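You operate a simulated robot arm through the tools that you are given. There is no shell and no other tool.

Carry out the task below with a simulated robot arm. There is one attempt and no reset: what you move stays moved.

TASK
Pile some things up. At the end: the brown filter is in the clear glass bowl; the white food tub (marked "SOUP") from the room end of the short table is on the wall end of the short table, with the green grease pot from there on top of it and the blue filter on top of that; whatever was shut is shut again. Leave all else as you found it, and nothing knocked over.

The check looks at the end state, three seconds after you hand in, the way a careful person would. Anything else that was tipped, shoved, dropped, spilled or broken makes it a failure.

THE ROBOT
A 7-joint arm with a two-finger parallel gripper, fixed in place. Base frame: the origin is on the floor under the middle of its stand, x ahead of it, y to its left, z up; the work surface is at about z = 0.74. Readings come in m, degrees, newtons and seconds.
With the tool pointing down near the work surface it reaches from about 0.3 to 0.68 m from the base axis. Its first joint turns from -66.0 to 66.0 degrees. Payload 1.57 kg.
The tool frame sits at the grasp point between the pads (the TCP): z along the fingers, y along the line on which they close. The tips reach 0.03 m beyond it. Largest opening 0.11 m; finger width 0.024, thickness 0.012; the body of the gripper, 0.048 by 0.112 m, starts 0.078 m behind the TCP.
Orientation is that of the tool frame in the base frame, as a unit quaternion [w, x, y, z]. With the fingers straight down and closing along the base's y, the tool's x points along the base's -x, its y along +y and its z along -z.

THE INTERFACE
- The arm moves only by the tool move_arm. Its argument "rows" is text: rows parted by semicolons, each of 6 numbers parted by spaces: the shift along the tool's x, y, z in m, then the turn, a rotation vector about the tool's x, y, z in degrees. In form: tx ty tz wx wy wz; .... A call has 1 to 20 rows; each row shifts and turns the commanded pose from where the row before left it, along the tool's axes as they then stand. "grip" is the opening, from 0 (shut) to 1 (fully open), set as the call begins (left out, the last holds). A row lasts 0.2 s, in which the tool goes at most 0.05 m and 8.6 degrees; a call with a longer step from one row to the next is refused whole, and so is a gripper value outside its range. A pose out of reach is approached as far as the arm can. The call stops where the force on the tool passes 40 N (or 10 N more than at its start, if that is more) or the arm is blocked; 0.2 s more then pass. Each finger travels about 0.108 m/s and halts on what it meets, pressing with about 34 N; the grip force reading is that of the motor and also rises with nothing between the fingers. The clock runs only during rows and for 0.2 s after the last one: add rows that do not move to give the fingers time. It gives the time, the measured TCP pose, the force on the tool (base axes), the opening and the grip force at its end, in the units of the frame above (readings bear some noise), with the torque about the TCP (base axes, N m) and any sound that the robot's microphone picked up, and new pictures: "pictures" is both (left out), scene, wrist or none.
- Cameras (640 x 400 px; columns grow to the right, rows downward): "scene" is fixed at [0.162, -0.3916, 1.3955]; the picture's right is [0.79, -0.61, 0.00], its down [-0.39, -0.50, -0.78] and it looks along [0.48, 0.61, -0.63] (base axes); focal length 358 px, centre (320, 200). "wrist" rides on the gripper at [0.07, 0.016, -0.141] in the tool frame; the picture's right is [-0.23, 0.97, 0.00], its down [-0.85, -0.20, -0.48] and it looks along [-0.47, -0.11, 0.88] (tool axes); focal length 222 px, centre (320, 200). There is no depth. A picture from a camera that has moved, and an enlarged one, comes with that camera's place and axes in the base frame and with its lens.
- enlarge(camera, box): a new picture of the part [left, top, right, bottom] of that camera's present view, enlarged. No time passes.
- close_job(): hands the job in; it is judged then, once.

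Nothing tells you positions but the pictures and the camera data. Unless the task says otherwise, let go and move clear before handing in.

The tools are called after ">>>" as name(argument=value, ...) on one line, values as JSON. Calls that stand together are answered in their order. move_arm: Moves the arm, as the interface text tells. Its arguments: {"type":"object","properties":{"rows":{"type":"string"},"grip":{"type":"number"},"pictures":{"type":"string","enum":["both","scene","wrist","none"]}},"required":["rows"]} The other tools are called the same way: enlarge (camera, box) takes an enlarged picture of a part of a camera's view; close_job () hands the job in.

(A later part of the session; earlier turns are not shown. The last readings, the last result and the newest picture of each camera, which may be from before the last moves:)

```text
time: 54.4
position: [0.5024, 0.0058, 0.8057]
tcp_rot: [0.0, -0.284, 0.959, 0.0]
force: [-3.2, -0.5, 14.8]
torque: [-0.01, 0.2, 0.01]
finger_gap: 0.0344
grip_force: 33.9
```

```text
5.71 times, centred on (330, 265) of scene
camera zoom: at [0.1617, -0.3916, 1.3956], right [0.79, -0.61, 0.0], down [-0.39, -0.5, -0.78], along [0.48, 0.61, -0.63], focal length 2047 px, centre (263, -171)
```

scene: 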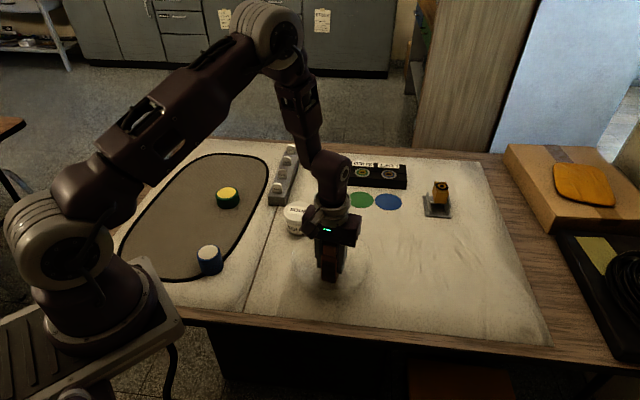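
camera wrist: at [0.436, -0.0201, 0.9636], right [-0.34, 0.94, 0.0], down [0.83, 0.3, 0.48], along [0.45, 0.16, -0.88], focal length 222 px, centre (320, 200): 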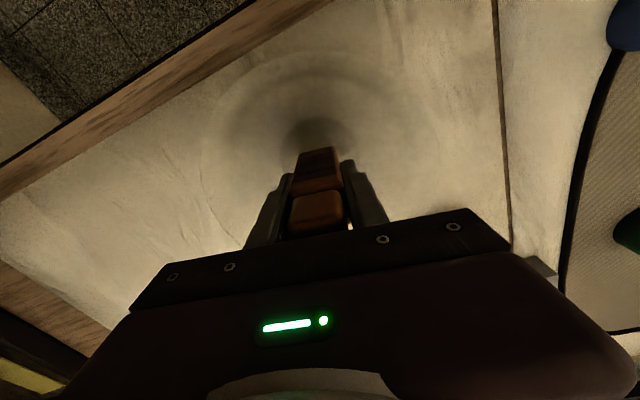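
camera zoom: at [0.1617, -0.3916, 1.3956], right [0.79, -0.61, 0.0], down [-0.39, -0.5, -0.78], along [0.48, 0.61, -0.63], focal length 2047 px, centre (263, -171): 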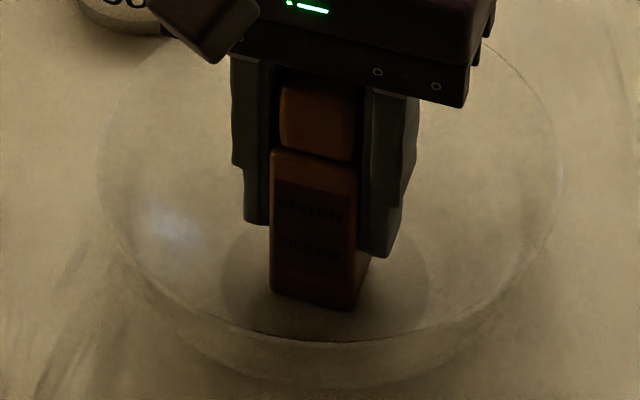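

Contact at 14.8 N shows the filter is standing on the bowl's bottom. I'll ease off slightly, open partway, and rise straight up.

>>> move_arm(rows="0 0 -0.0005 0 0 0; 0 0 0 0 0 0; 0 0 0 0 0 0; 0 0 0 0 0 0", grip=0.5)

>>> enlarge(camera="scene", box=[290, 220, 370, 300])

```text
time: 55.4
position: [0.5029, 0.0066, 0.8052]
tcp_rot: [0.0, -0.284, 0.959, 0.0]
force: [0.6, -0.1, -0.7]
torque: [0.02, 0.03, -0.02]
finger_gap: 0.0551
grip_force: 0.0
camera wrist: at [0.4363, -0.0186, 0.9448], right [-0.34, 0.94, 0.0], down [0.83, 0.3, 0.48], along [0.45, 0.16, -0.88], focal length 222 px, centre (320, 200)
```

scene: 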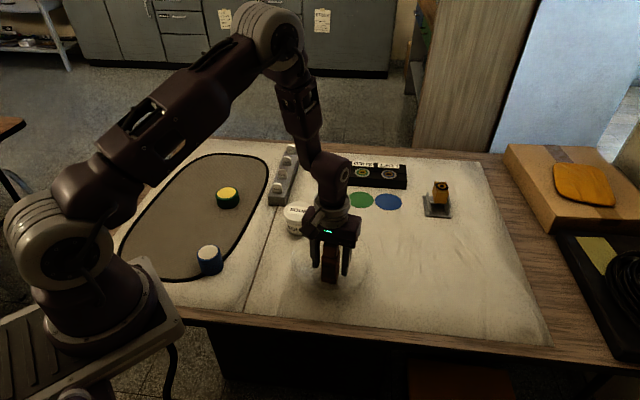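
wrist: 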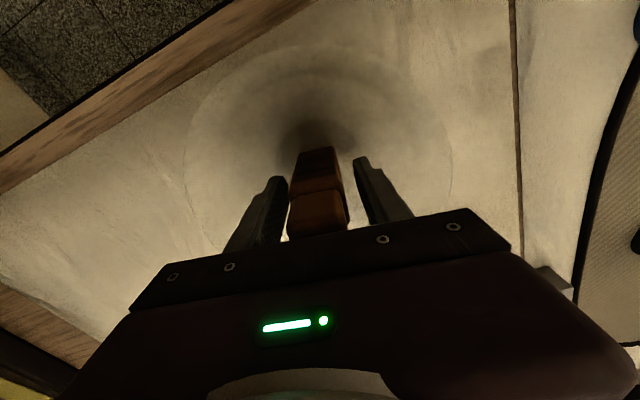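

```text
5.00 times, centred on (330, 260) of scene
camera zoom: at [0.162, -0.3916, 1.3955], right [0.79, -0.61, 0.0], down [-0.39, -0.5, -0.78], along [0.48, 0.61, -0.63], focal length 1791 px, centre (270, -100)
```

zoom: 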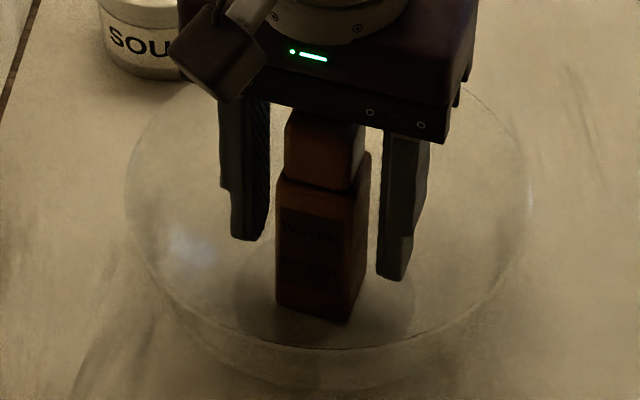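

The filter stands upright by itself between the open fingers. I'll rise straight up.

>>> move_arm(rows="0 0 -0.01 0 0 0; 0 0 -0.02 0 0 0; 0 0 -0.04 0 0 0; 0 0 -0.04 0 0 0; 0 0 -0.04 0 0 0; 0 0 -0.03 0 0 0; 0 0 0 0 0 0")

>>> enlarge(camera="scene", box=[280, 190, 380, 310])

```text
time: 57.0
position: [0.5035, 0.006, 0.9857]
tcp_rot: [0.0, -0.285, 0.959, 0.0]
force: [-0.4, 1.1, -0.1]
torque: [0.0, 0.01, 0.02]
finger_gap: 0.0552
grip_force: 0.1
camera wrist: at [0.4372, -0.0184, 1.1255], right [-0.34, 0.94, 0.0], down [0.83, 0.3, 0.48], along [0.45, 0.16, -0.88], focal length 222 px, centre (320, 200)
```

scene: 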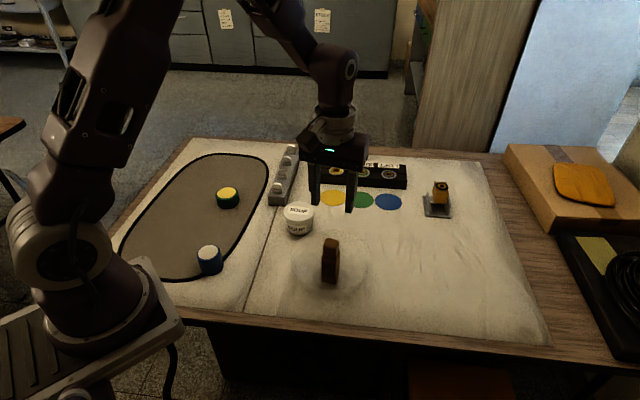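
wrist: 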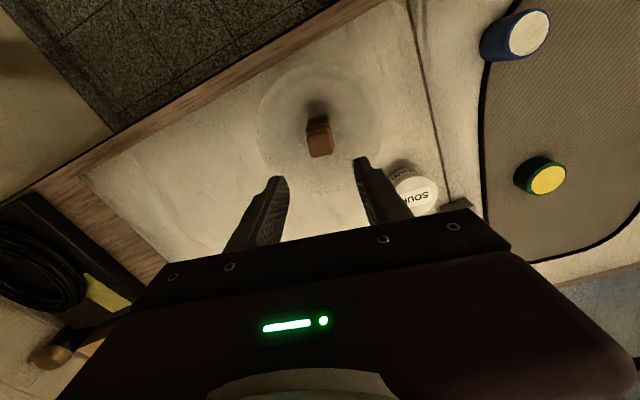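

```text
3.33 times, centred on (330, 250) of scene
camera zoom: at [0.162, -0.3916, 1.3955], right [0.79, -0.61, 0.0], down [-0.39, -0.5, -0.78], along [0.48, 0.61, -0.63], focal length 1194 px, centre (287, 33)
```

zoom: 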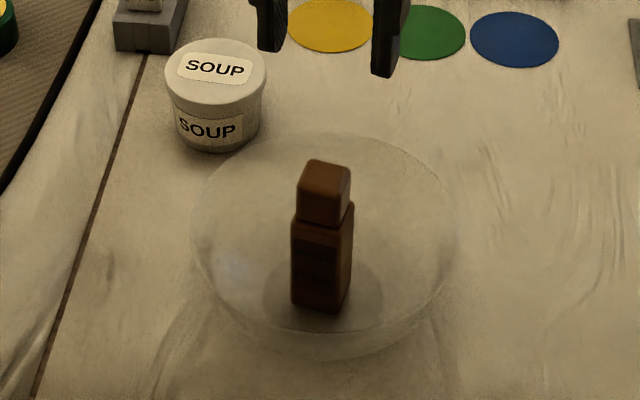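

The brown filter stands upright in the bowl. Before building the pile, I'll look again at the dark pot at the wall end, to be sure it isn't the green grease pot the task means.

>>> enlarge(camera="wrist", box=[0, 300, 110, 400])

>>> enlarge(camera="scene", box=[630, 100, 640, 300])

>>> enlarge(camera="wrist", box=[0, 396, 640, 400])

```text
4.00 times, centred on (55, 350) of wrist
camera zoom: at [0.4372, -0.0184, 1.1255], right [-0.34, 0.94, 0.0], down [0.83, 0.3, 0.48], along [0.45, 0.16, -0.88], focal length 888 px, centre (1380, -400)
```

zoom: 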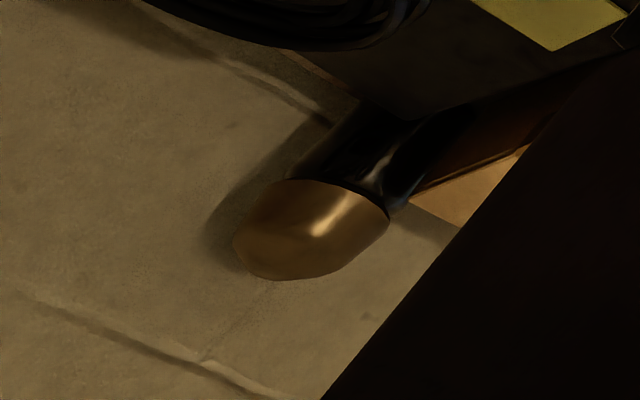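

```text
2.00 times, centred on (635, 200) of scene
camera zoom: at [0.162, -0.3916, 1.3955], right [0.79, -0.61, 0.0], down [-0.39, -0.5, -0.78], along [0.48, 0.61, -0.63], focal length 716 px, centre (-310, 200)
```

zoom: 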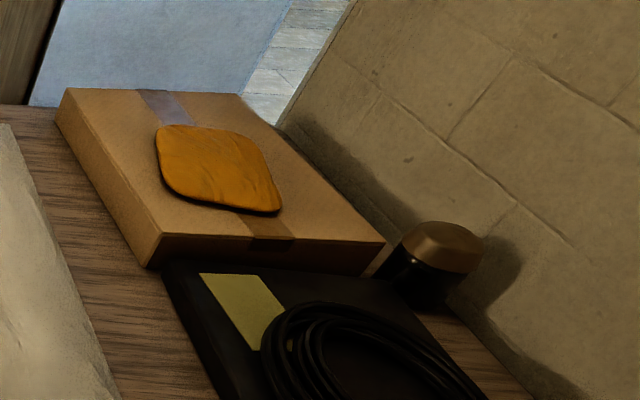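

```text
1.00 times, centred on (320, 398) of wrist (not enlarged: the box is as wide or as high as the picture)
camera zoom: at [0.4372, -0.0184, 1.1255], right [-0.34, 0.94, 0.0], down [0.83, 0.3, 0.48], along [0.45, 0.16, -0.88], focal length 222 px, centre (320, 2)
```

zoom: 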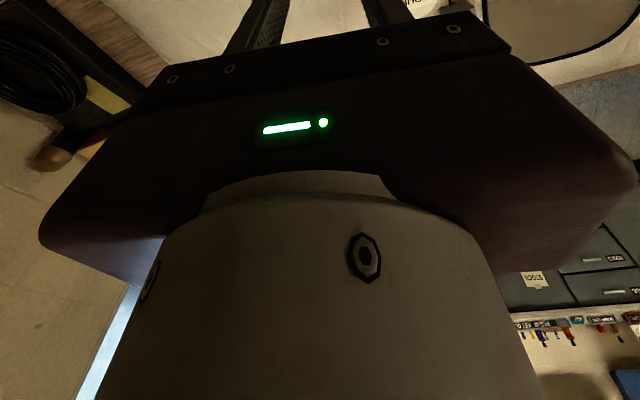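

The jar by the wall is black with a copper lid, so the green pot on the mat is the right one. The target is the open cloth past the table's midpoint on the wall side, so I'll test how far the arm reaches there with the gripper empty and tilted 30°.

>>> move_arm(rows="0 0 0 0 0 8.45; 0 0 0 0 0 8.45; 0 0 0 0 0 8.45; 0 0 0 0 0 8.45; 0 0 0 0 0 8.45; 0 0 0 0 0 8.45; -0.0324 -0.0266 0 0 0 0; -0.0324 -0.0266 0 0 0 0; -0.0324 -0.0266 0 0 0 0; -0.0324 -0.0266 0 0 0 0; -0.0323 -0.0266 0 0 0 0; -0.0323 -0.0266 0 0 0 0; 0 0 0 0 -7.5 0; 0 0 0 0 -7.5 0; 0 0 0 0 -7.5 0; 0 0 0 0 -7.5 0; 0 0 0 0 0 0", grip=1)

>>> move_arm(rows="0.0065 0 0.0392 0 0 0; 0.0065 0 0.0392 0 0 0; 0.0065 0 0.0392 0 0 0; 0.0065 0 0.0392 0 0 0; 0.0065 0 0.0392 0 0 0; 0 0 0 0 0 0; 0 0 0 0 0 0")

```text
time: 60.6
position: [0.6395, -0.2066, 0.9848]
tcp_rot: [0.256, 0.149, 0.954, -0.04]
force: [-0.5, 0.2, 0.2]
torque: [-0.04, -0.02, -0.01]
finger_gap: 0.11
grip_force: 0.1
camera wrist: at [0.52, -0.1505, 1.0709], right [0.48, 0.87, 0.11], down [0.42, -0.34, 0.84], along [0.77, -0.36, -0.53], focal length 222 px, centre (320, 200)
```

scene: 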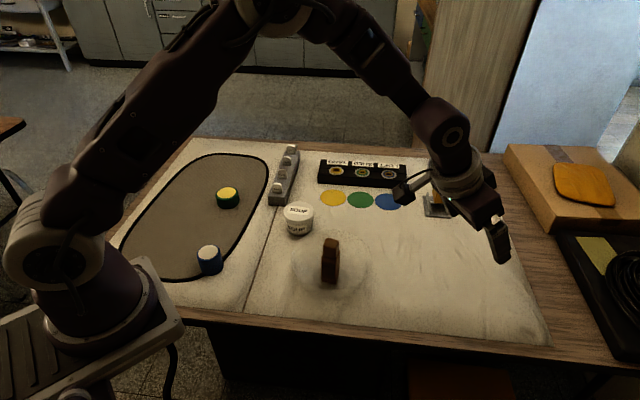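
wrist: 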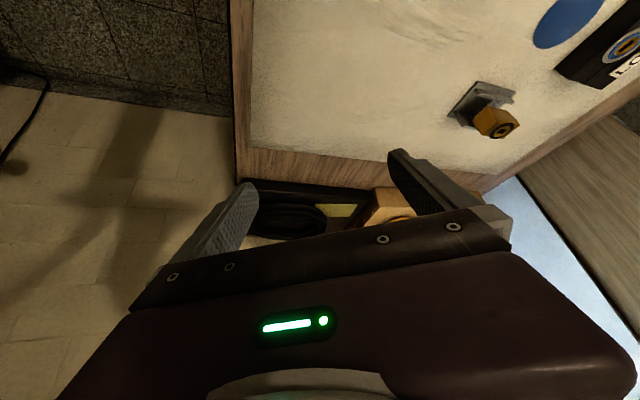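

```text
time: 62.2
position: [0.7039, -0.2254, 0.7986]
tcp_rot: [0.256, 0.149, 0.954, -0.04]
force: [-0.1, -0.1, 0.1]
torque: [-0.01, -0.02, 0.0]
finger_gap: 0.11
grip_force: 0.1
camera wrist: at [0.5857, -0.1699, 0.8851], right [0.48, 0.87, 0.11], down [0.42, -0.34, 0.84], along [0.77, -0.36, -0.53], focal length 222 px, centre (320, 200)
```

scene: 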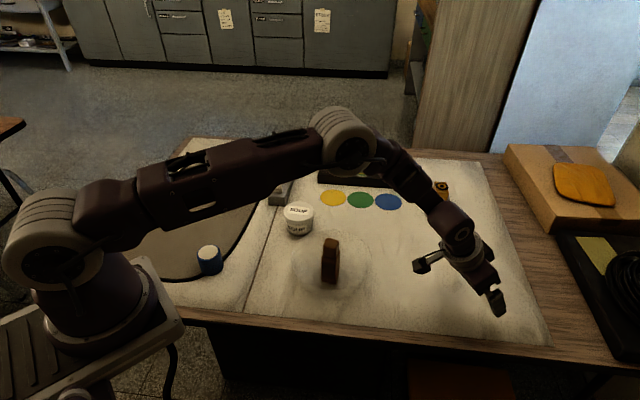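
wrist: 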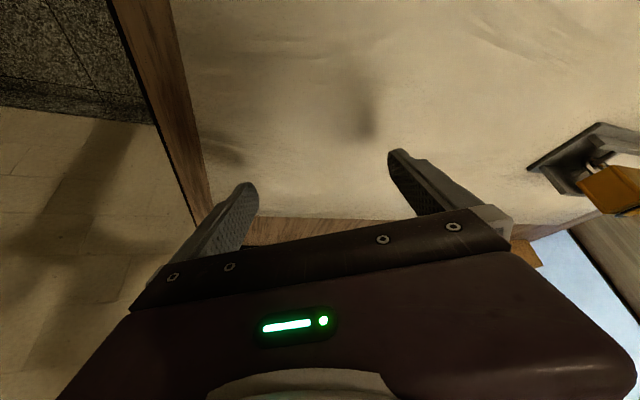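

The arm reaches (0.704, −0.225) at table height with a 30° tilt, which is well into the wall half. I'll use that tilt for the pile. Next I'll go back up and swing over to the SOUP tub in the same tilted pose.

>>> move_arm(rows="-0.02 0 -0.03464 0 0 0; -0.02 0 -0.03464 0 0 0; -0.02 0 -0.03464 0 0 0; -0.02 0 -0.03464 0 0 0; -0.02 0 -0.03464 0 0 0; 0.0353 0 -0.0204 0 0 0; 0.0353 0 -0.0204 0 0 0; 0.0353 0 -0.0204 0 0 0; 0.0353 0 -0.0204 0 0 0; 0.0016 0.0464 -0.0009 -2.305 0 -3.992; 0.0016 0.0464 -0.0009 -2.305 0 -3.992; 0.0016 0.0464 -0.0009 -2.305 0 -3.992; 0.0016 0.0464 -0.0009 -2.305 0 -3.992; 0.0016 0.0464 -0.0009 -2.305 0 -3.992; 0.0016 0.0464 -0.0009 -2.305 0 -3.992; 0.0016 0.0464 -0.0009 -2.305 0 -3.992; 0.0016 0.0464 -0.0009 -2.305 0 -3.992; 0 0 0 0 0 0; 0 0 0 0 0 0")

>>> enlarge(camera="wrist", box=[240, 60, 440, 200])

```text
time: 66.2
position: [0.5493, 0.1888, 0.9998]
tcp_rot: [0.255, -0.162, 0.952, 0.045]
force: [1.5, 0.4, 0.1]
torque: [-0.03, -0.02, 0.01]
finger_gap: 0.1099
grip_force: 0.0
camera wrist: at [0.4204, 0.1601, 1.086], right [-0.13, 0.98, 0.11], down [0.54, -0.02, 0.84], along [0.83, 0.18, -0.53], focal length 222 px, centre (320, 200)
```

scene: 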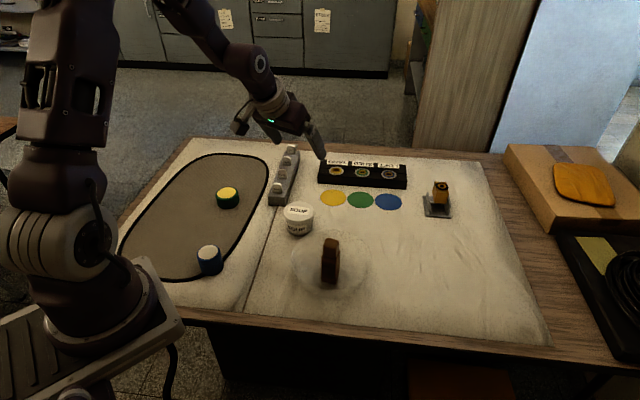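
wrist: 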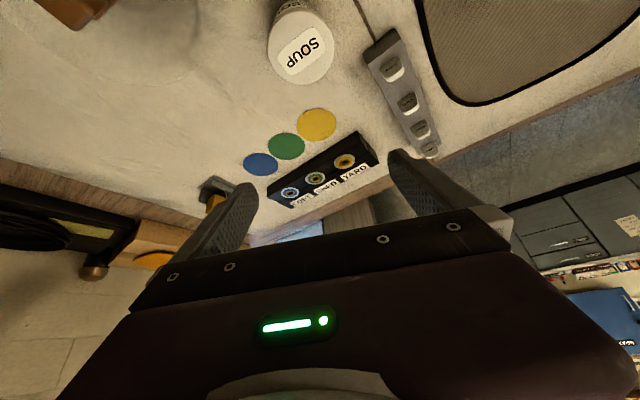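

```text
2.86 times, centred on (340, 130) of wrist
camera zoom: at [0.4204, 0.1601, 1.086], right [-0.13, 0.98, 0.11], down [0.54, -0.02, 0.84], along [0.83, 0.18, -0.53], focal length 635 px, centre (263, 400)
```

zoom: 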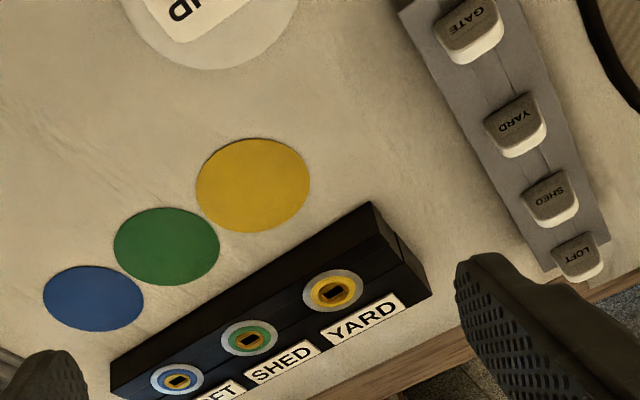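

The tub's lid projects within about 3 mm of directly below the tool. I'll shift slightly inward and descend most of the way with the fingers fully open.

>>> move_arm(rows="0.0035 0 -0.002 0 0 0; 0.018 0 0.03118 0 0 0; 0.018 0 0.03118 0 0 0; 0.018 0 0.03118 0 0 0; 0.018 0 0.03118 0 0 0; 0 0 0 0 0 0")

>>> enlarge(camera="scene", box=[240, 150, 380, 250])

>>> enlarge(camera="wrist", box=[0, 0, 640, 4])

```text
time: 67.6
position: [0.5426, 0.1863, 0.8548]
tcp_rot: [0.256, -0.16, 0.952, 0.044]
force: [0.1, -0.1, 0.5]
torque: [-0.02, 0.03, 0.02]
finger_gap: 0.1099
grip_force: 0.0
camera wrist: at [0.4143, 0.1584, 0.9412], right [-0.13, 0.98, 0.11], down [0.54, -0.02, 0.84], along [0.83, 0.17, -0.53], focal length 222 px, centre (320, 200)
```

scene: 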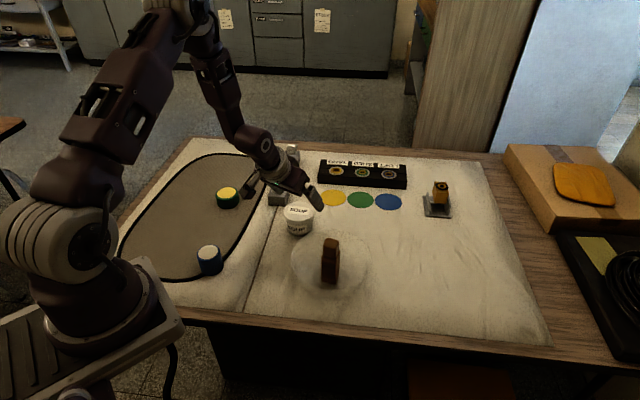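
wrist: 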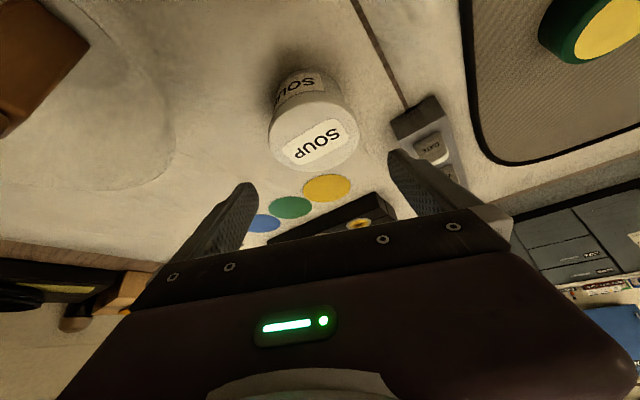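

```text
4.00 times, centred on (310, 200) of scene
camera zoom: at [0.162, -0.3916, 1.3955], right [0.79, -0.61, 0.0], down [-0.39, -0.5, -0.78], along [0.48, 0.61, -0.63], focal length 1433 px, centre (360, 200)
```

zoom: 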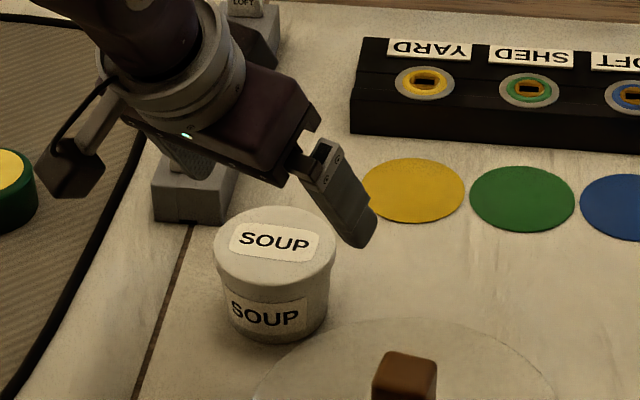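

```text
1.00 times, centred on (320, 2) of wrist (not enlarged: the box is as wide or as high as the picture)
camera zoom: at [0.4143, 0.1584, 0.9412], right [-0.13, 0.98, 0.11], down [0.54, -0.02, 0.84], along [0.83, 0.17, -0.53], focal length 222 px, centre (320, 398)
```

zoom: 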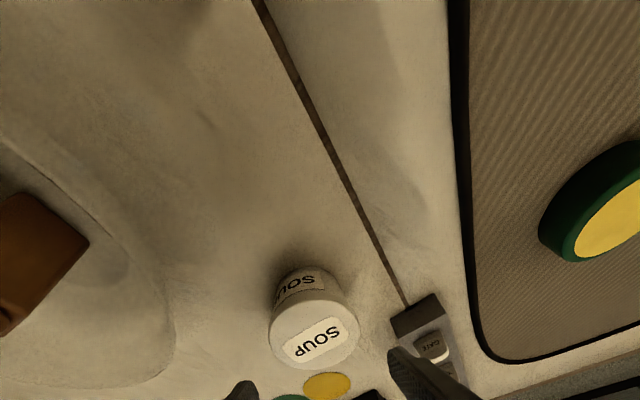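

Alignment is still within about 2 mm and both fingers clear the tub and the label strip. I'll descend to grasp height with the opening slightly reduced.

>>> move_arm(rows="0.0175 0 0.0303 0 0 0; 0.015 0 0.026 0 0 0; 0.005 0 0.00866 0 0 0; 0 0 0 0 0 0", grip=0.92)

>>> enlarge(camera="scene", box=[240, 170, 360, 250])

```text
time: 68.6
position: [0.543, 0.1861, 0.7807]
tcp_rot: [0.255, -0.161, 0.953, 0.044]
force: [-0.6, -0.7, 0.2]
torque: [-0.02, 0.0, 0.02]
finger_gap: 0.1014
grip_force: 0.1
camera wrist: at [0.4143, 0.1586, 0.8664], right [-0.13, 0.98, 0.11], down [0.54, -0.02, 0.84], along [0.83, 0.17, -0.53], focal length 222 px, centre (320, 200)
```

scene: 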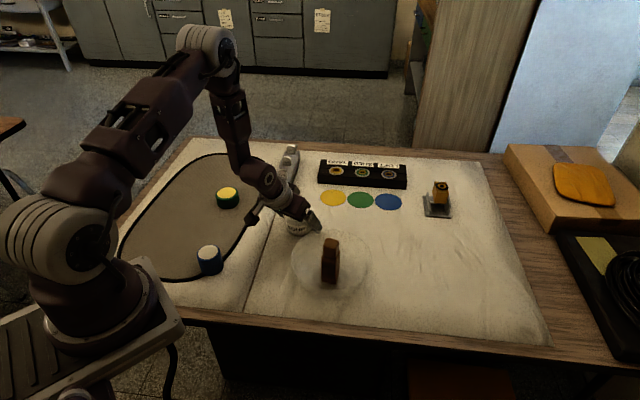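
wrist: 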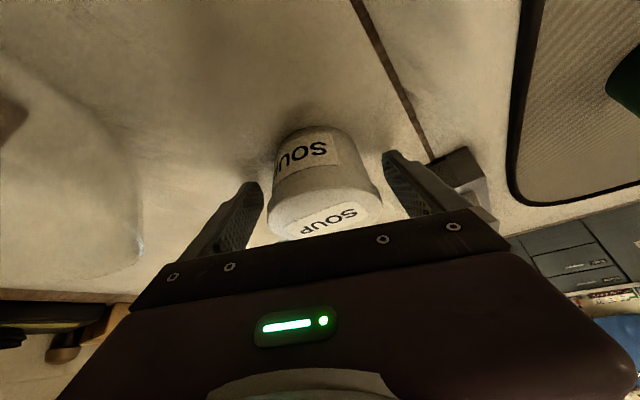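

```text
5.00 times, centred on (300, 210) of scene
camera zoom: at [0.162, -0.3916, 1.3955], right [0.79, -0.61, 0.0], down [-0.39, -0.5, -0.78], along [0.48, 0.61, -0.63], focal length 1791 px, centre (420, 150)
```

zoom: 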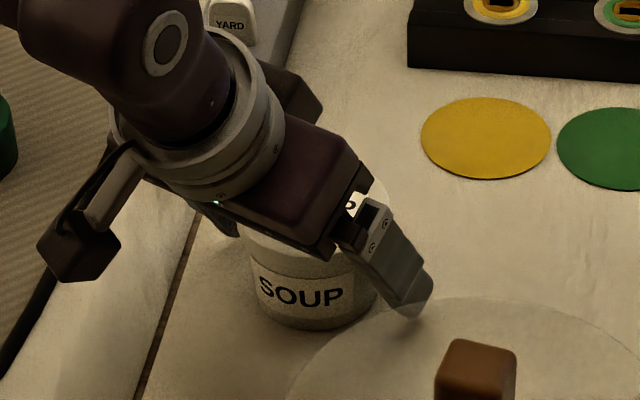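

The fingers are down on either side of the tub without touching anything. Closing on it.

>>> move_arm(rows="0 0 0 0 0 0; 0 0 0 0 0 0; 0 0 0 0 0 0; 0 0 0 0 0 0", grip=0)

>>> enlarge(camera="scene", box=[240, 170, 360, 250])

```text
time: 69.6
position: [0.5425, 0.1859, 0.7806]
tcp_rot: [0.255, -0.163, 0.952, 0.045]
force: [0.7, 0.4, 0.5]
torque: [-0.02, 0.0, -0.01]
finger_gap: 0.0755
grip_force: 33.6
camera wrist: at [0.4142, 0.1586, 0.8666], right [-0.13, 0.98, 0.11], down [0.54, -0.02, 0.84], along [0.83, 0.17, -0.53], focal length 222 px, centre (320, 200)
```

scene: 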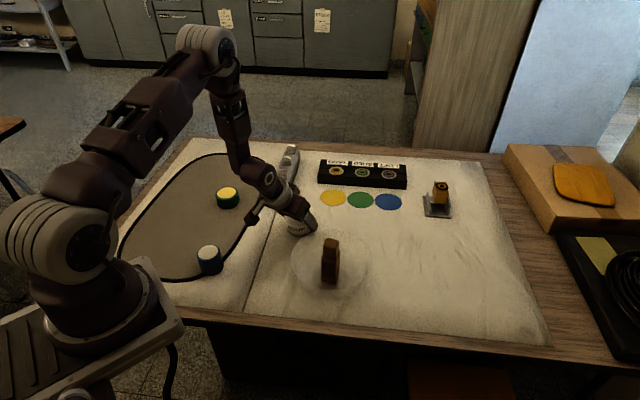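
wrist: 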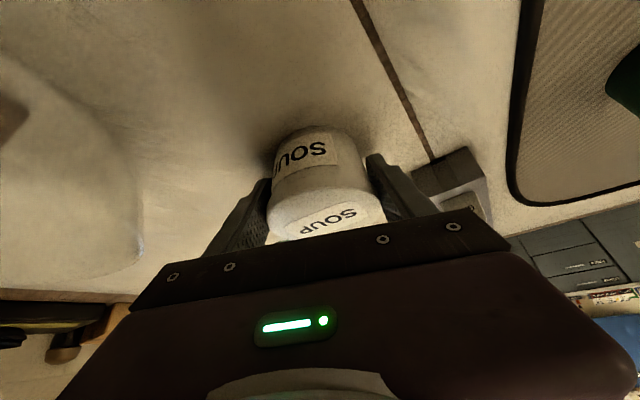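

```text
5.00 times, centred on (300, 210) of scene
camera zoom: at [0.162, -0.3916, 1.3955], right [0.79, -0.61, 0.0], down [-0.39, -0.5, -0.78], along [0.48, 0.61, -0.63], focal length 1791 px, centre (420, 150)
```

zoom: 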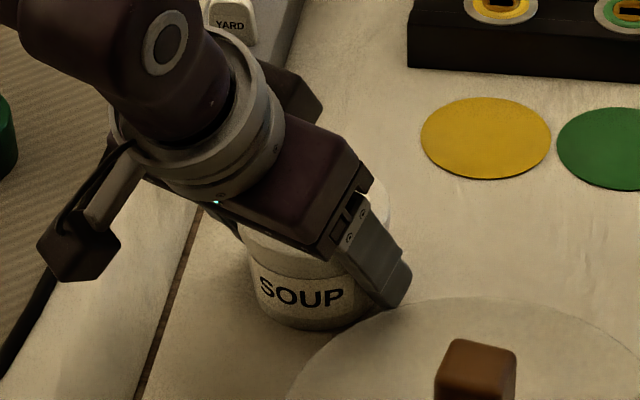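

Gripped at 75.5 mm, which is the lid's diameter. I'll lift a little first to check that the whole tub comes up with the lid.

>>> move_arm(rows="-0.005 0 -0.00866 0 0 0; -0.01 0 -0.01732 0 0 0; -0.01 0 -0.01732 0 0 0; 0 0 0 0 0 0; 0 0 0 0 0 0")

>>> enlarge(camera="scene", box=[240, 150, 360, 250])

>>> enlarge(camera="wrist", box=[200, 90, 440, 260])

```text
time: 70.8
position: [0.543, 0.187, 0.8295]
tcp_rot: [0.255, -0.162, 0.952, 0.044]
force: [0.1, 0.3, -1.5]
torque: [0.01, 0.01, 0.01]
finger_gap: 0.0756
grip_force: 34.5
camera wrist: at [0.415, 0.1583, 0.9151], right [-0.13, 0.98, 0.11], down [0.54, -0.02, 0.84], along [0.83, 0.17, -0.53], focal length 222 px, centre (320, 200)
```

scene: 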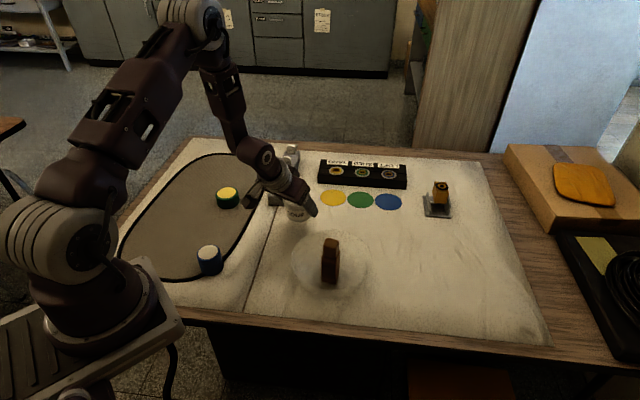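
wrist: 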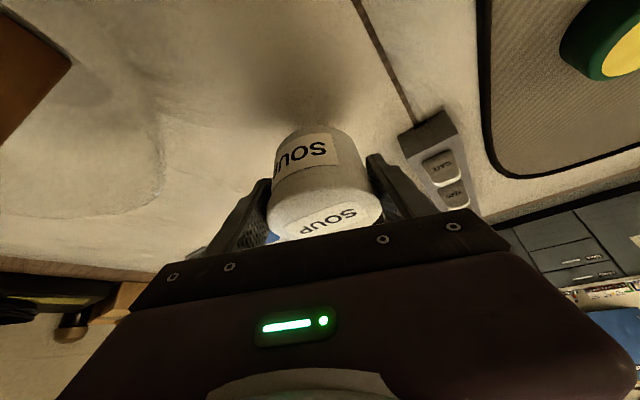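

```text
4.00 times, centred on (300, 200) of scene
camera zoom: at [0.162, -0.3916, 1.3955], right [0.79, -0.61, 0.0], down [-0.39, -0.5, -0.78], along [0.48, 0.61, -0.63], focal length 1433 px, centre (400, 200)
```

zoom: 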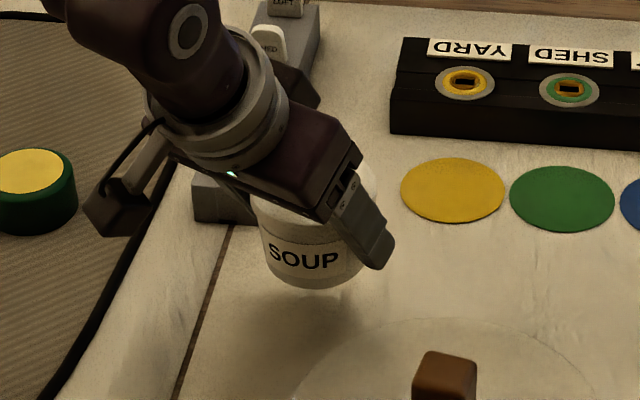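

```text
2.35 times, centred on (320, 175) of wrist
camera zoom: at [0.415, 0.1583, 0.9151], right [-0.13, 0.98, 0.11], down [0.54, -0.02, 0.84], along [0.83, 0.17, -0.53], focal length 523 px, centre (320, 259)
```

zoom: 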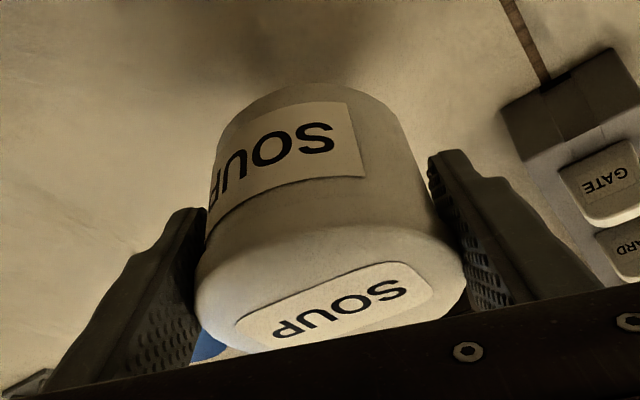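

The tub came up whole and level. I'll raise it to carrying height, swing past the bowl, and move out over the wall-end spot.

>>> move_arm(rows="-0.0175 0 -0.0303 0 0 0; -0.0175 0 -0.0303 0 0 0; -0.0175 0 -0.0303 0 0 0; -0.0175 0 -0.0303 0 0 0; -0.0175 0 -0.0303 0 0 0; 0.0015 -0.0453 -0.0009 2.2625 0 3.919; 0.0015 -0.0453 -0.0009 2.2625 0 3.919; 0.0015 -0.0453 -0.0009 2.2625 0 3.919; 0.0015 -0.0453 -0.0009 2.2625 0 3.919; 0.0015 -0.0453 -0.0009 2.2625 0 3.919; 0.0015 -0.0453 -0.0009 2.2625 0 3.919; 0.0015 -0.0453 -0.0009 2.2625 0 3.919; 0.0015 -0.0453 -0.0009 2.2625 0 3.919; 0 0 0 0 0 0")

>>> move_arm(rows="-0.0332 0 0.01915 0 0 0; -0.0332 0 0.01915 0 0 0; -0.0332 0 0.01915 0 0 0; -0.0332 0 0.01915 0 0 0; 0 0 0 0 0 0; 0 0 0 0 0 0")

```text
time: 73.8
position: [0.5471, -0.169, 1.0048]
tcp_rot: [0.256, 0.144, 0.955, -0.038]
force: [-0.3, 0.0, -2.2]
torque: [0.01, 0.0, 0.0]
finger_gap: 0.0756
grip_force: 34.1
camera wrist: at [0.4281, -0.1156, 1.0912], right [0.47, 0.87, 0.11], down [0.42, -0.34, 0.84], along [0.77, -0.35, -0.53], focal length 222 px, centre (320, 200)
```

scene: 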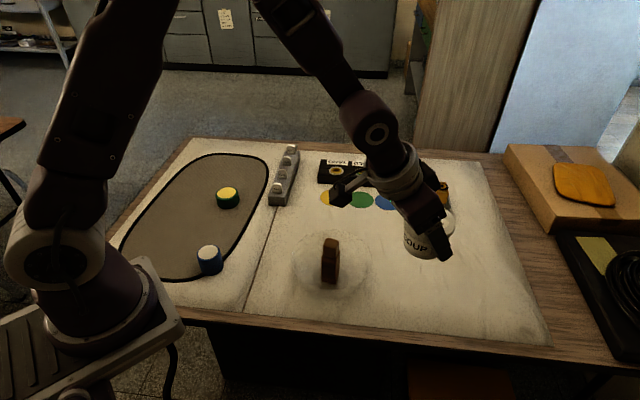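
wrist: 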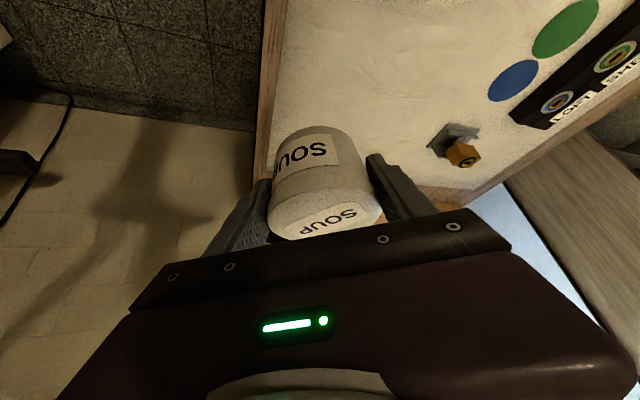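

```text
time: 75.2
position: [0.6945, -0.2163, 1.0065]
tcp_rot: [0.256, 0.144, 0.955, -0.038]
force: [-0.7, -0.5, -1.3]
torque: [-0.01, -0.02, -0.03]
finger_gap: 0.0758
grip_force: 34.3
camera wrist: at [0.5746, -0.1617, 1.0922], right [0.47, 0.87, 0.12], down [0.42, -0.34, 0.84], along [0.77, -0.35, -0.53], focal length 222 px, centre (320, 200)
```

scene: 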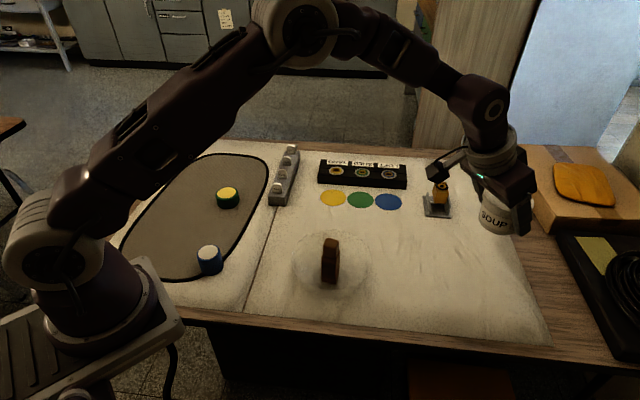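
wrist: 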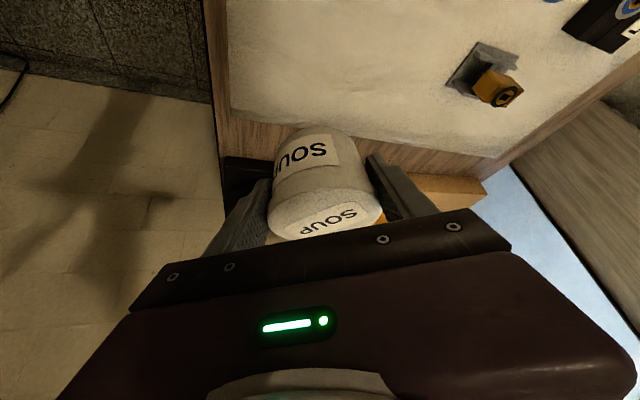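

I'm over the wall-end spot at (0.6945, −0.216). Lowering toward the cloth.

>>> move_arm(rows="0.018 0 0.03118 0 0 0; 0.018 0 0.03118 0 0 0; 0.018 0 0.03118 0 0 0; 0.018 0 0.03118 0 0 0; 0.018 0 0.03118 0 0 0; 0.011 0 0.01905 0 0 0; 0 0 0 0 0 0")

>>> enlarge(camera="scene", box=[400, 220, 560, 340])

```text
time: 76.8
position: [0.6953, -0.2174, 0.8008]
tcp_rot: [0.257, 0.142, 0.955, -0.037]
force: [0.2, -0.4, -1.5]
torque: [0.02, 0.01, -0.01]
finger_gap: 0.0754
grip_force: 34.1
camera wrist: at [0.5773, -0.1631, 0.8873], right [0.47, 0.87, 0.12], down [0.42, -0.34, 0.84], along [0.77, -0.35, -0.53], focal length 222 px, centre (320, 200)
```

scene: 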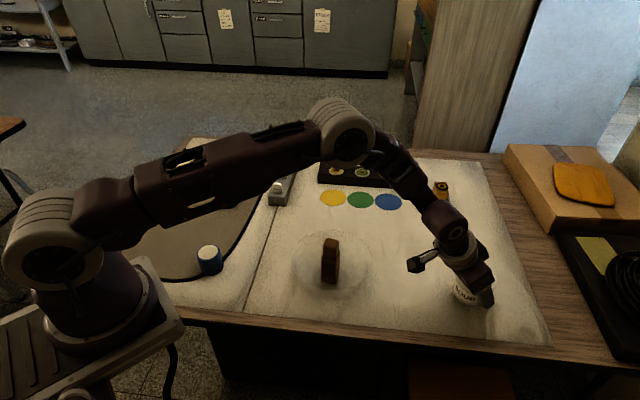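
wrist: 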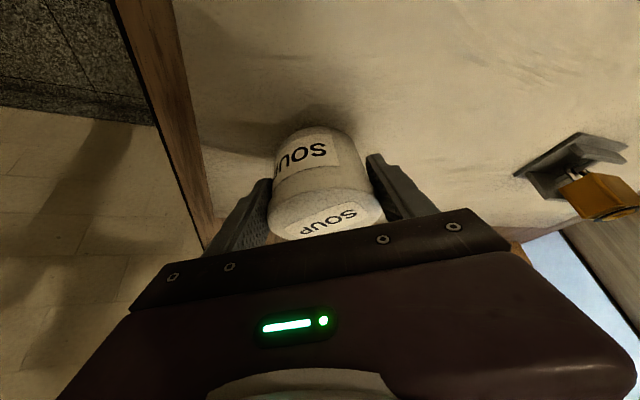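

```text
3.33 times, centred on (480, 280) of scene
camera zoom: at [0.162, -0.3916, 1.3955], right [0.79, -0.61, 0.0], down [-0.39, -0.5, -0.78], along [0.48, 0.61, -0.63], focal length 1194 px, centre (-213, -67)
```

zoom: 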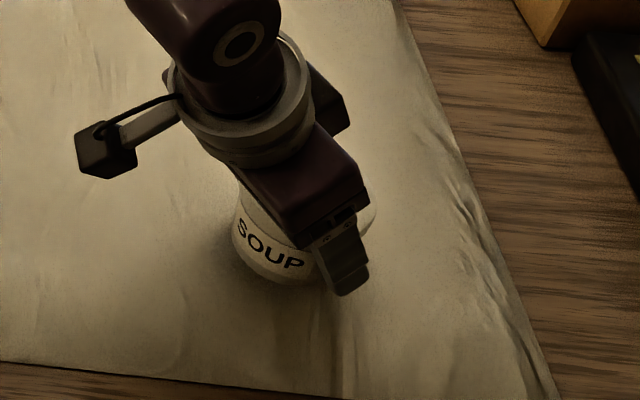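

About 2 cm remain, over flat cloth. I'll lower in small steps until contact.

>>> move_arm(rows="0.004 0 0.00693 0 0 0; 0.003 0 0.0052 0 0 0; 0.0015 0 0.0026 0 0 0; 0 0 0 0 0 0", pictures="none")

>>> move_arm(rows="0.0005 0 0.00087 0 0 0; 0.0005 0 0.00087 0 0 0; 0 0 0 0 0 0", pictures="none")

```text
time: 77.8
position: [0.6963, -0.2148, 0.7848]
tcp_rot: [0.256, 0.143, 0.955, -0.037]
force: [0.5, 0.2, -2.2]
torque: [0.01, 0.0, 0.06]
finger_gap: 0.0756
grip_force: 34.3
```

```text
time: 78.6
position: [0.6956, -0.2155, 0.7835]
tcp_rot: [0.256, 0.143, 0.955, -0.038]
force: [0.8, 0.3, -2.1]
torque: [-0.01, -0.02, 0.0]
finger_gap: 0.0758
grip_force: 33.8
```

>>> move_arm(rows="0.0005 0 0.00087 0 0 0; 0.0005 0 0.00087 0 0 0; 0 0 0 0 0 0", pictures="none")

>>> move_arm(rows="0.0005 0 0.00087 0 0 0; 0 0 0 0 0 0", pictures="none")

```text
time: 79.4
position: [0.6961, -0.2142, 0.7819]
tcp_rot: [0.256, 0.143, 0.955, -0.037]
force: [0.6, -0.7, -1.4]
torque: [-0.03, -0.01, -0.01]
finger_gap: 0.0754
grip_force: 34.7
```

```text
time: 80.0
position: [0.6958, -0.2146, 0.7812]
tcp_rot: [0.256, 0.143, 0.955, -0.037]
force: [-0.2, 0.1, -1.5]
torque: [0.02, 0.0, -0.03]
finger_gap: 0.0758
grip_force: 34.1
```

Still no contact at z = 0.781. I'll go on in 1 mm steps.

>>> move_arm(rows="0.0005 0 0.00087 0 0 0; 0 0 0 0 0 0", pictures="none")

>>> move_arm(rows="0.0005 0 0.00087 0 0 0; 0 0 0 0 0 0", pictures="scene")

```text
time: 80.6
position: [0.6957, -0.2147, 0.7806]
tcp_rot: [0.257, 0.144, 0.955, -0.038]
force: [-5.2, 2.2, 13.4]
torque: [0.48, 0.02, 0.14]
finger_gap: 0.0755
grip_force: 34.6
```

```text
time: 81.2
position: [0.6969, -0.2145, 0.7775]
tcp_rot: [0.258, 0.143, 0.955, -0.038]
force: [-4.5, 0.8, 18.8]
torque: [0.11, -0.31, -0.04]
finger_gap: 0.0753
grip_force: 34.2
```

scene: 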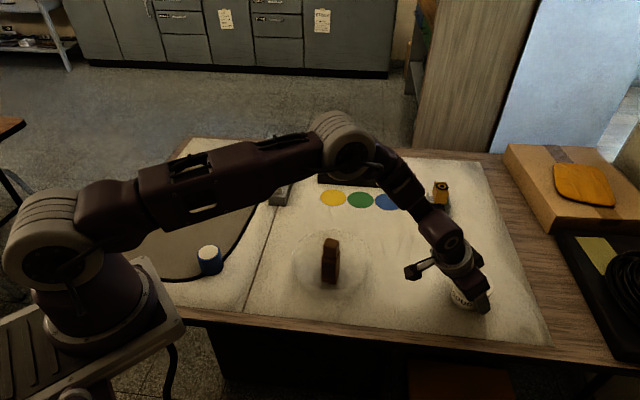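

Contact confirmed (13–19 N). I'll relieve the press by 1 mm, open, and check the tub.

>>> move_arm(rows="-0.0006 0 -0.00104 0 0 0; 0 0 0 0 0 0; 0 0 0 0 0 0; 0 0 0 0 0 0", grip=0.95)

>>> move_arm(rows="-0.005 0 -0.00866 0 0 0; -0.01 0 -0.01732 0 0 0; -0.0175 0 -0.0303 0 0 0; -0.0175 0 -0.0303 0 0 0; -0.0175 0 -0.0303 0 0 0; -0.0175 0 -0.0303 0 0 0; -0.0175 0 -0.0303 0 0 0; 0 0 0 0 0 0")

>>> enlarge(camera="scene", box=[400, 220, 560, 340])

>>> enlarge(camera="wrist", box=[200, 0, 440, 160])

```text
time: 82.2
position: [0.6971, -0.2148, 0.7787]
tcp_rot: [0.256, 0.142, 0.955, -0.037]
force: [-0.5, 0.2, -0.1]
torque: [0.01, 0.02, 0.0]
finger_gap: 0.1044
grip_force: 0.1
camera wrist: at [0.5766, -0.1611, 0.8652], right [0.47, 0.87, 0.12], down [0.42, -0.34, 0.84], along [0.77, -0.35, -0.53], focal length 222 px, centre (320, 200)
```

scene: 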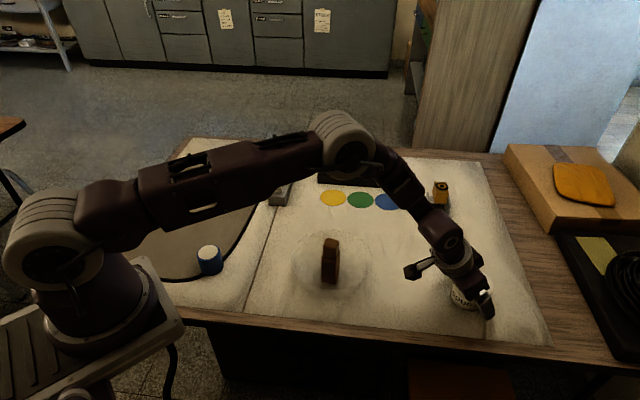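
wrist: 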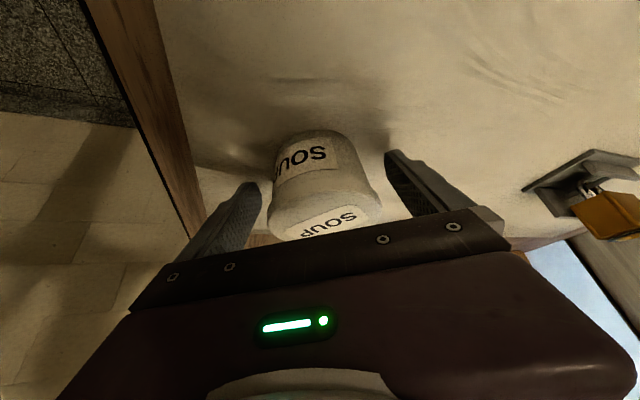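

```text
time: 84.0
position: [0.698, -0.2151, 0.9845]
tcp_rot: [0.256, 0.143, 0.955, -0.038]
force: [-0.3, 0.5, 0.9]
torque: [-0.02, 0.01, 0.03]
finger_gap: 0.1045
grip_force: 0.1
camera wrist: at [0.5783, -0.1618, 1.0703], right [0.47, 0.87, 0.11], down [0.42, -0.34, 0.84], along [0.77, -0.35, -0.53], focal length 222 px, centre (320, 200)
```

scene: 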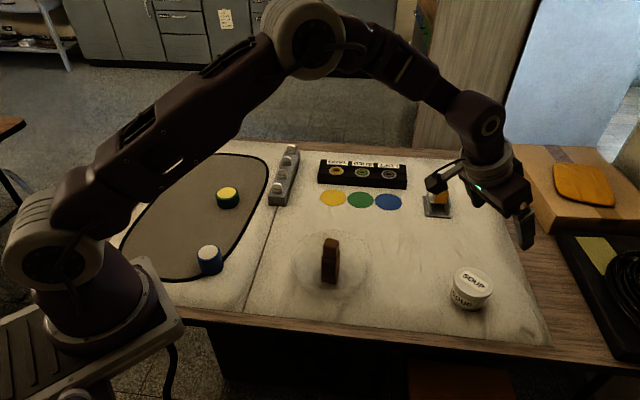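
wrist: 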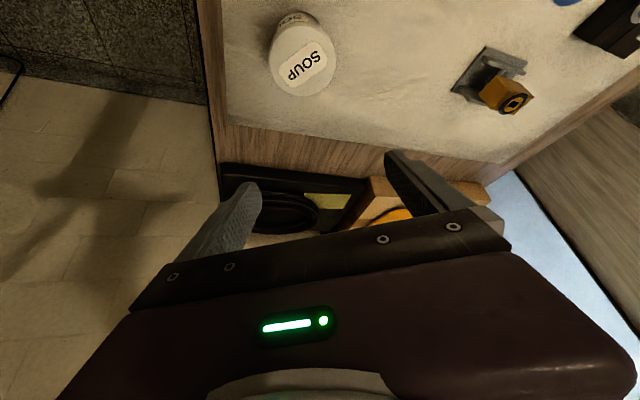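

```text
3.33 times, centred on (480, 280) of scene
camera zoom: at [0.162, -0.3916, 1.3955], right [0.79, -0.61, 0.0], down [-0.39, -0.5, -0.78], along [0.48, 0.61, -0.63], focal length 1194 px, centre (-213, -67)
```

zoom: 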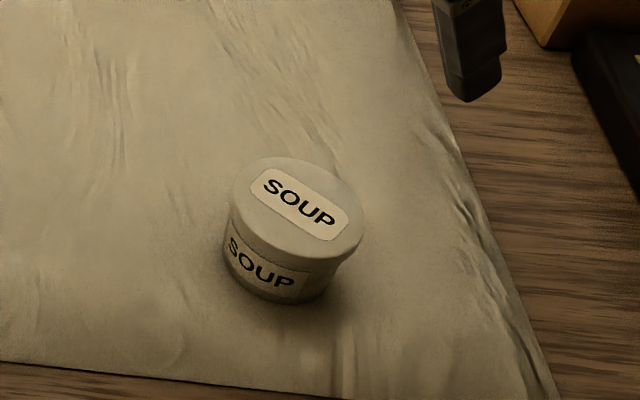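

```text
2.50 times, centred on (320, 80) of wrist
camera zoom: at [0.5783, -0.1618, 1.0703], right [0.47, 0.87, 0.11], down [0.42, -0.34, 0.84], along [0.77, -0.35, -0.53], focal length 555 px, centre (320, 500)
```

zoom: 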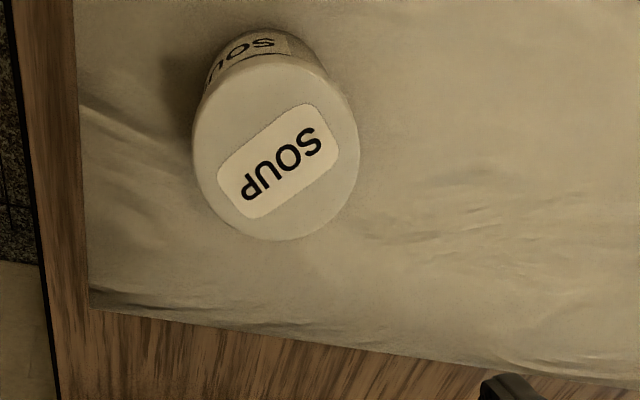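

The tub stands at about (0.697, −0.215) on the wall side, lid on and upright. The green pot measures near (0.446, 0.401), about 64 mm wide and 30 mm tall, so I'll swing back over it at carrying height.

>>> move_arm(rows="0.0312 0 -0.018 0 0 0; 0.0312 0 -0.018 0 0 0; 0.0312 0 -0.018 0 0 0; 0.0312 0 -0.018 0 0 0; 0.0016 0.0465 -0.0009 -2.273 0 -3.937; 0.0016 0.0465 -0.0009 -2.273 0 -3.937; 0.0016 0.0465 -0.0009 -2.273 0 -3.937; 0.0016 0.0465 -0.0009 -2.273 0 -3.937; 0.0016 0.0465 -0.0009 -2.273 0 -3.937; 0.0016 0.0465 -0.0009 -2.273 0 -3.937; 0.0016 0.0465 -0.0009 -2.273 0 -3.937; 0.0016 0.0465 -0.0009 -2.273 0 -3.937; 0.0016 0.0465 -0.0009 -2.273 0 -3.937; 0.0016 0.0465 -0.0009 -2.273 0 -3.937; 0.0016 0.0465 -0.0009 -2.273 0 -3.937; 0.0016 0.0465 -0.0009 -2.273 0 -3.937; 0.0016 0.0465 -0.0009 -2.273 0 -3.937; 0 0 0 0 0 0; 0 0 0 0 0 0")

>>> enlarge(camera="wrist", box=[200, 0, 440, 160])

>>> enlarge(camera="scene", box=[180, 150, 280, 230])

```text
time: 88.0
position: [0.4555, 0.3603, 0.9718]
tcp_rot: [0.208, -0.328, 0.919, 0.064]
force: [-0.6, -0.2, 0.3]
torque: [-0.02, 0.0, 0.01]
finger_gap: 0.1046
grip_force: 0.1
out of reach, approached as far as the arm can: row 17
camera wrist: at [0.3492, 0.2966, 1.0689], right [-0.45, 0.89, 0.08], down [0.56, 0.22, 0.8], along [0.69, 0.41, -0.59], focal length 222 px, centre (320, 200)
```

scene: 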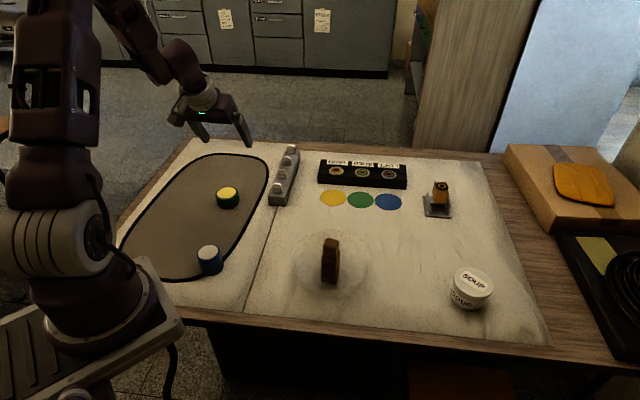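
wrist: 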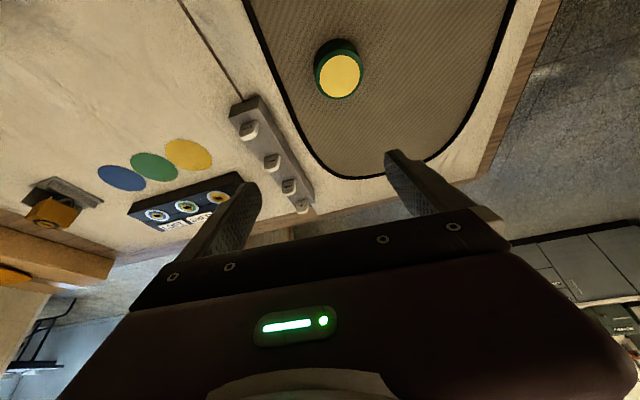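

```text
2.50 times, centred on (320, 80) of wrist
camera zoom: at [0.3492, 0.2966, 1.0689], right [-0.45, 0.89, 0.08], down [0.56, 0.22, 0.8], along [0.69, 0.41, -0.59], focal length 555 px, centre (320, 500)
```

zoom: 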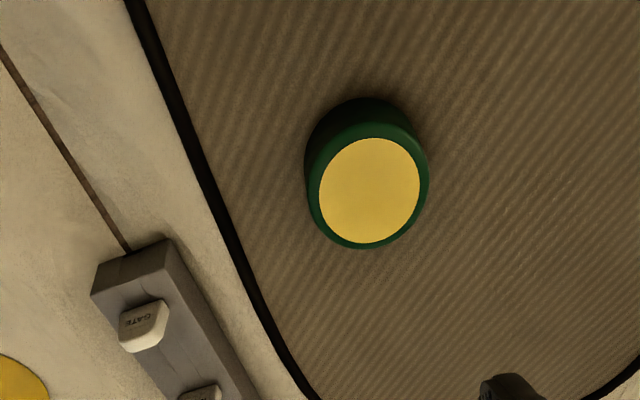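

```text
5.00 times, centred on (230, 190) of scene
camera zoom: at [0.162, -0.3916, 1.3955], right [0.79, -0.61, 0.0], down [-0.39, -0.5, -0.78], along [0.48, 0.61, -0.63], focal length 1791 px, centre (770, 250)
```

zoom: 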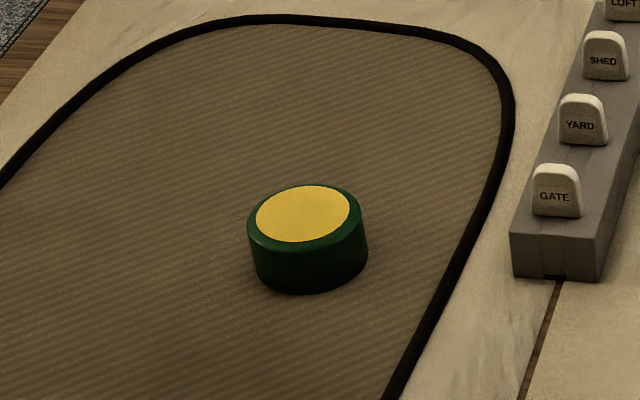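

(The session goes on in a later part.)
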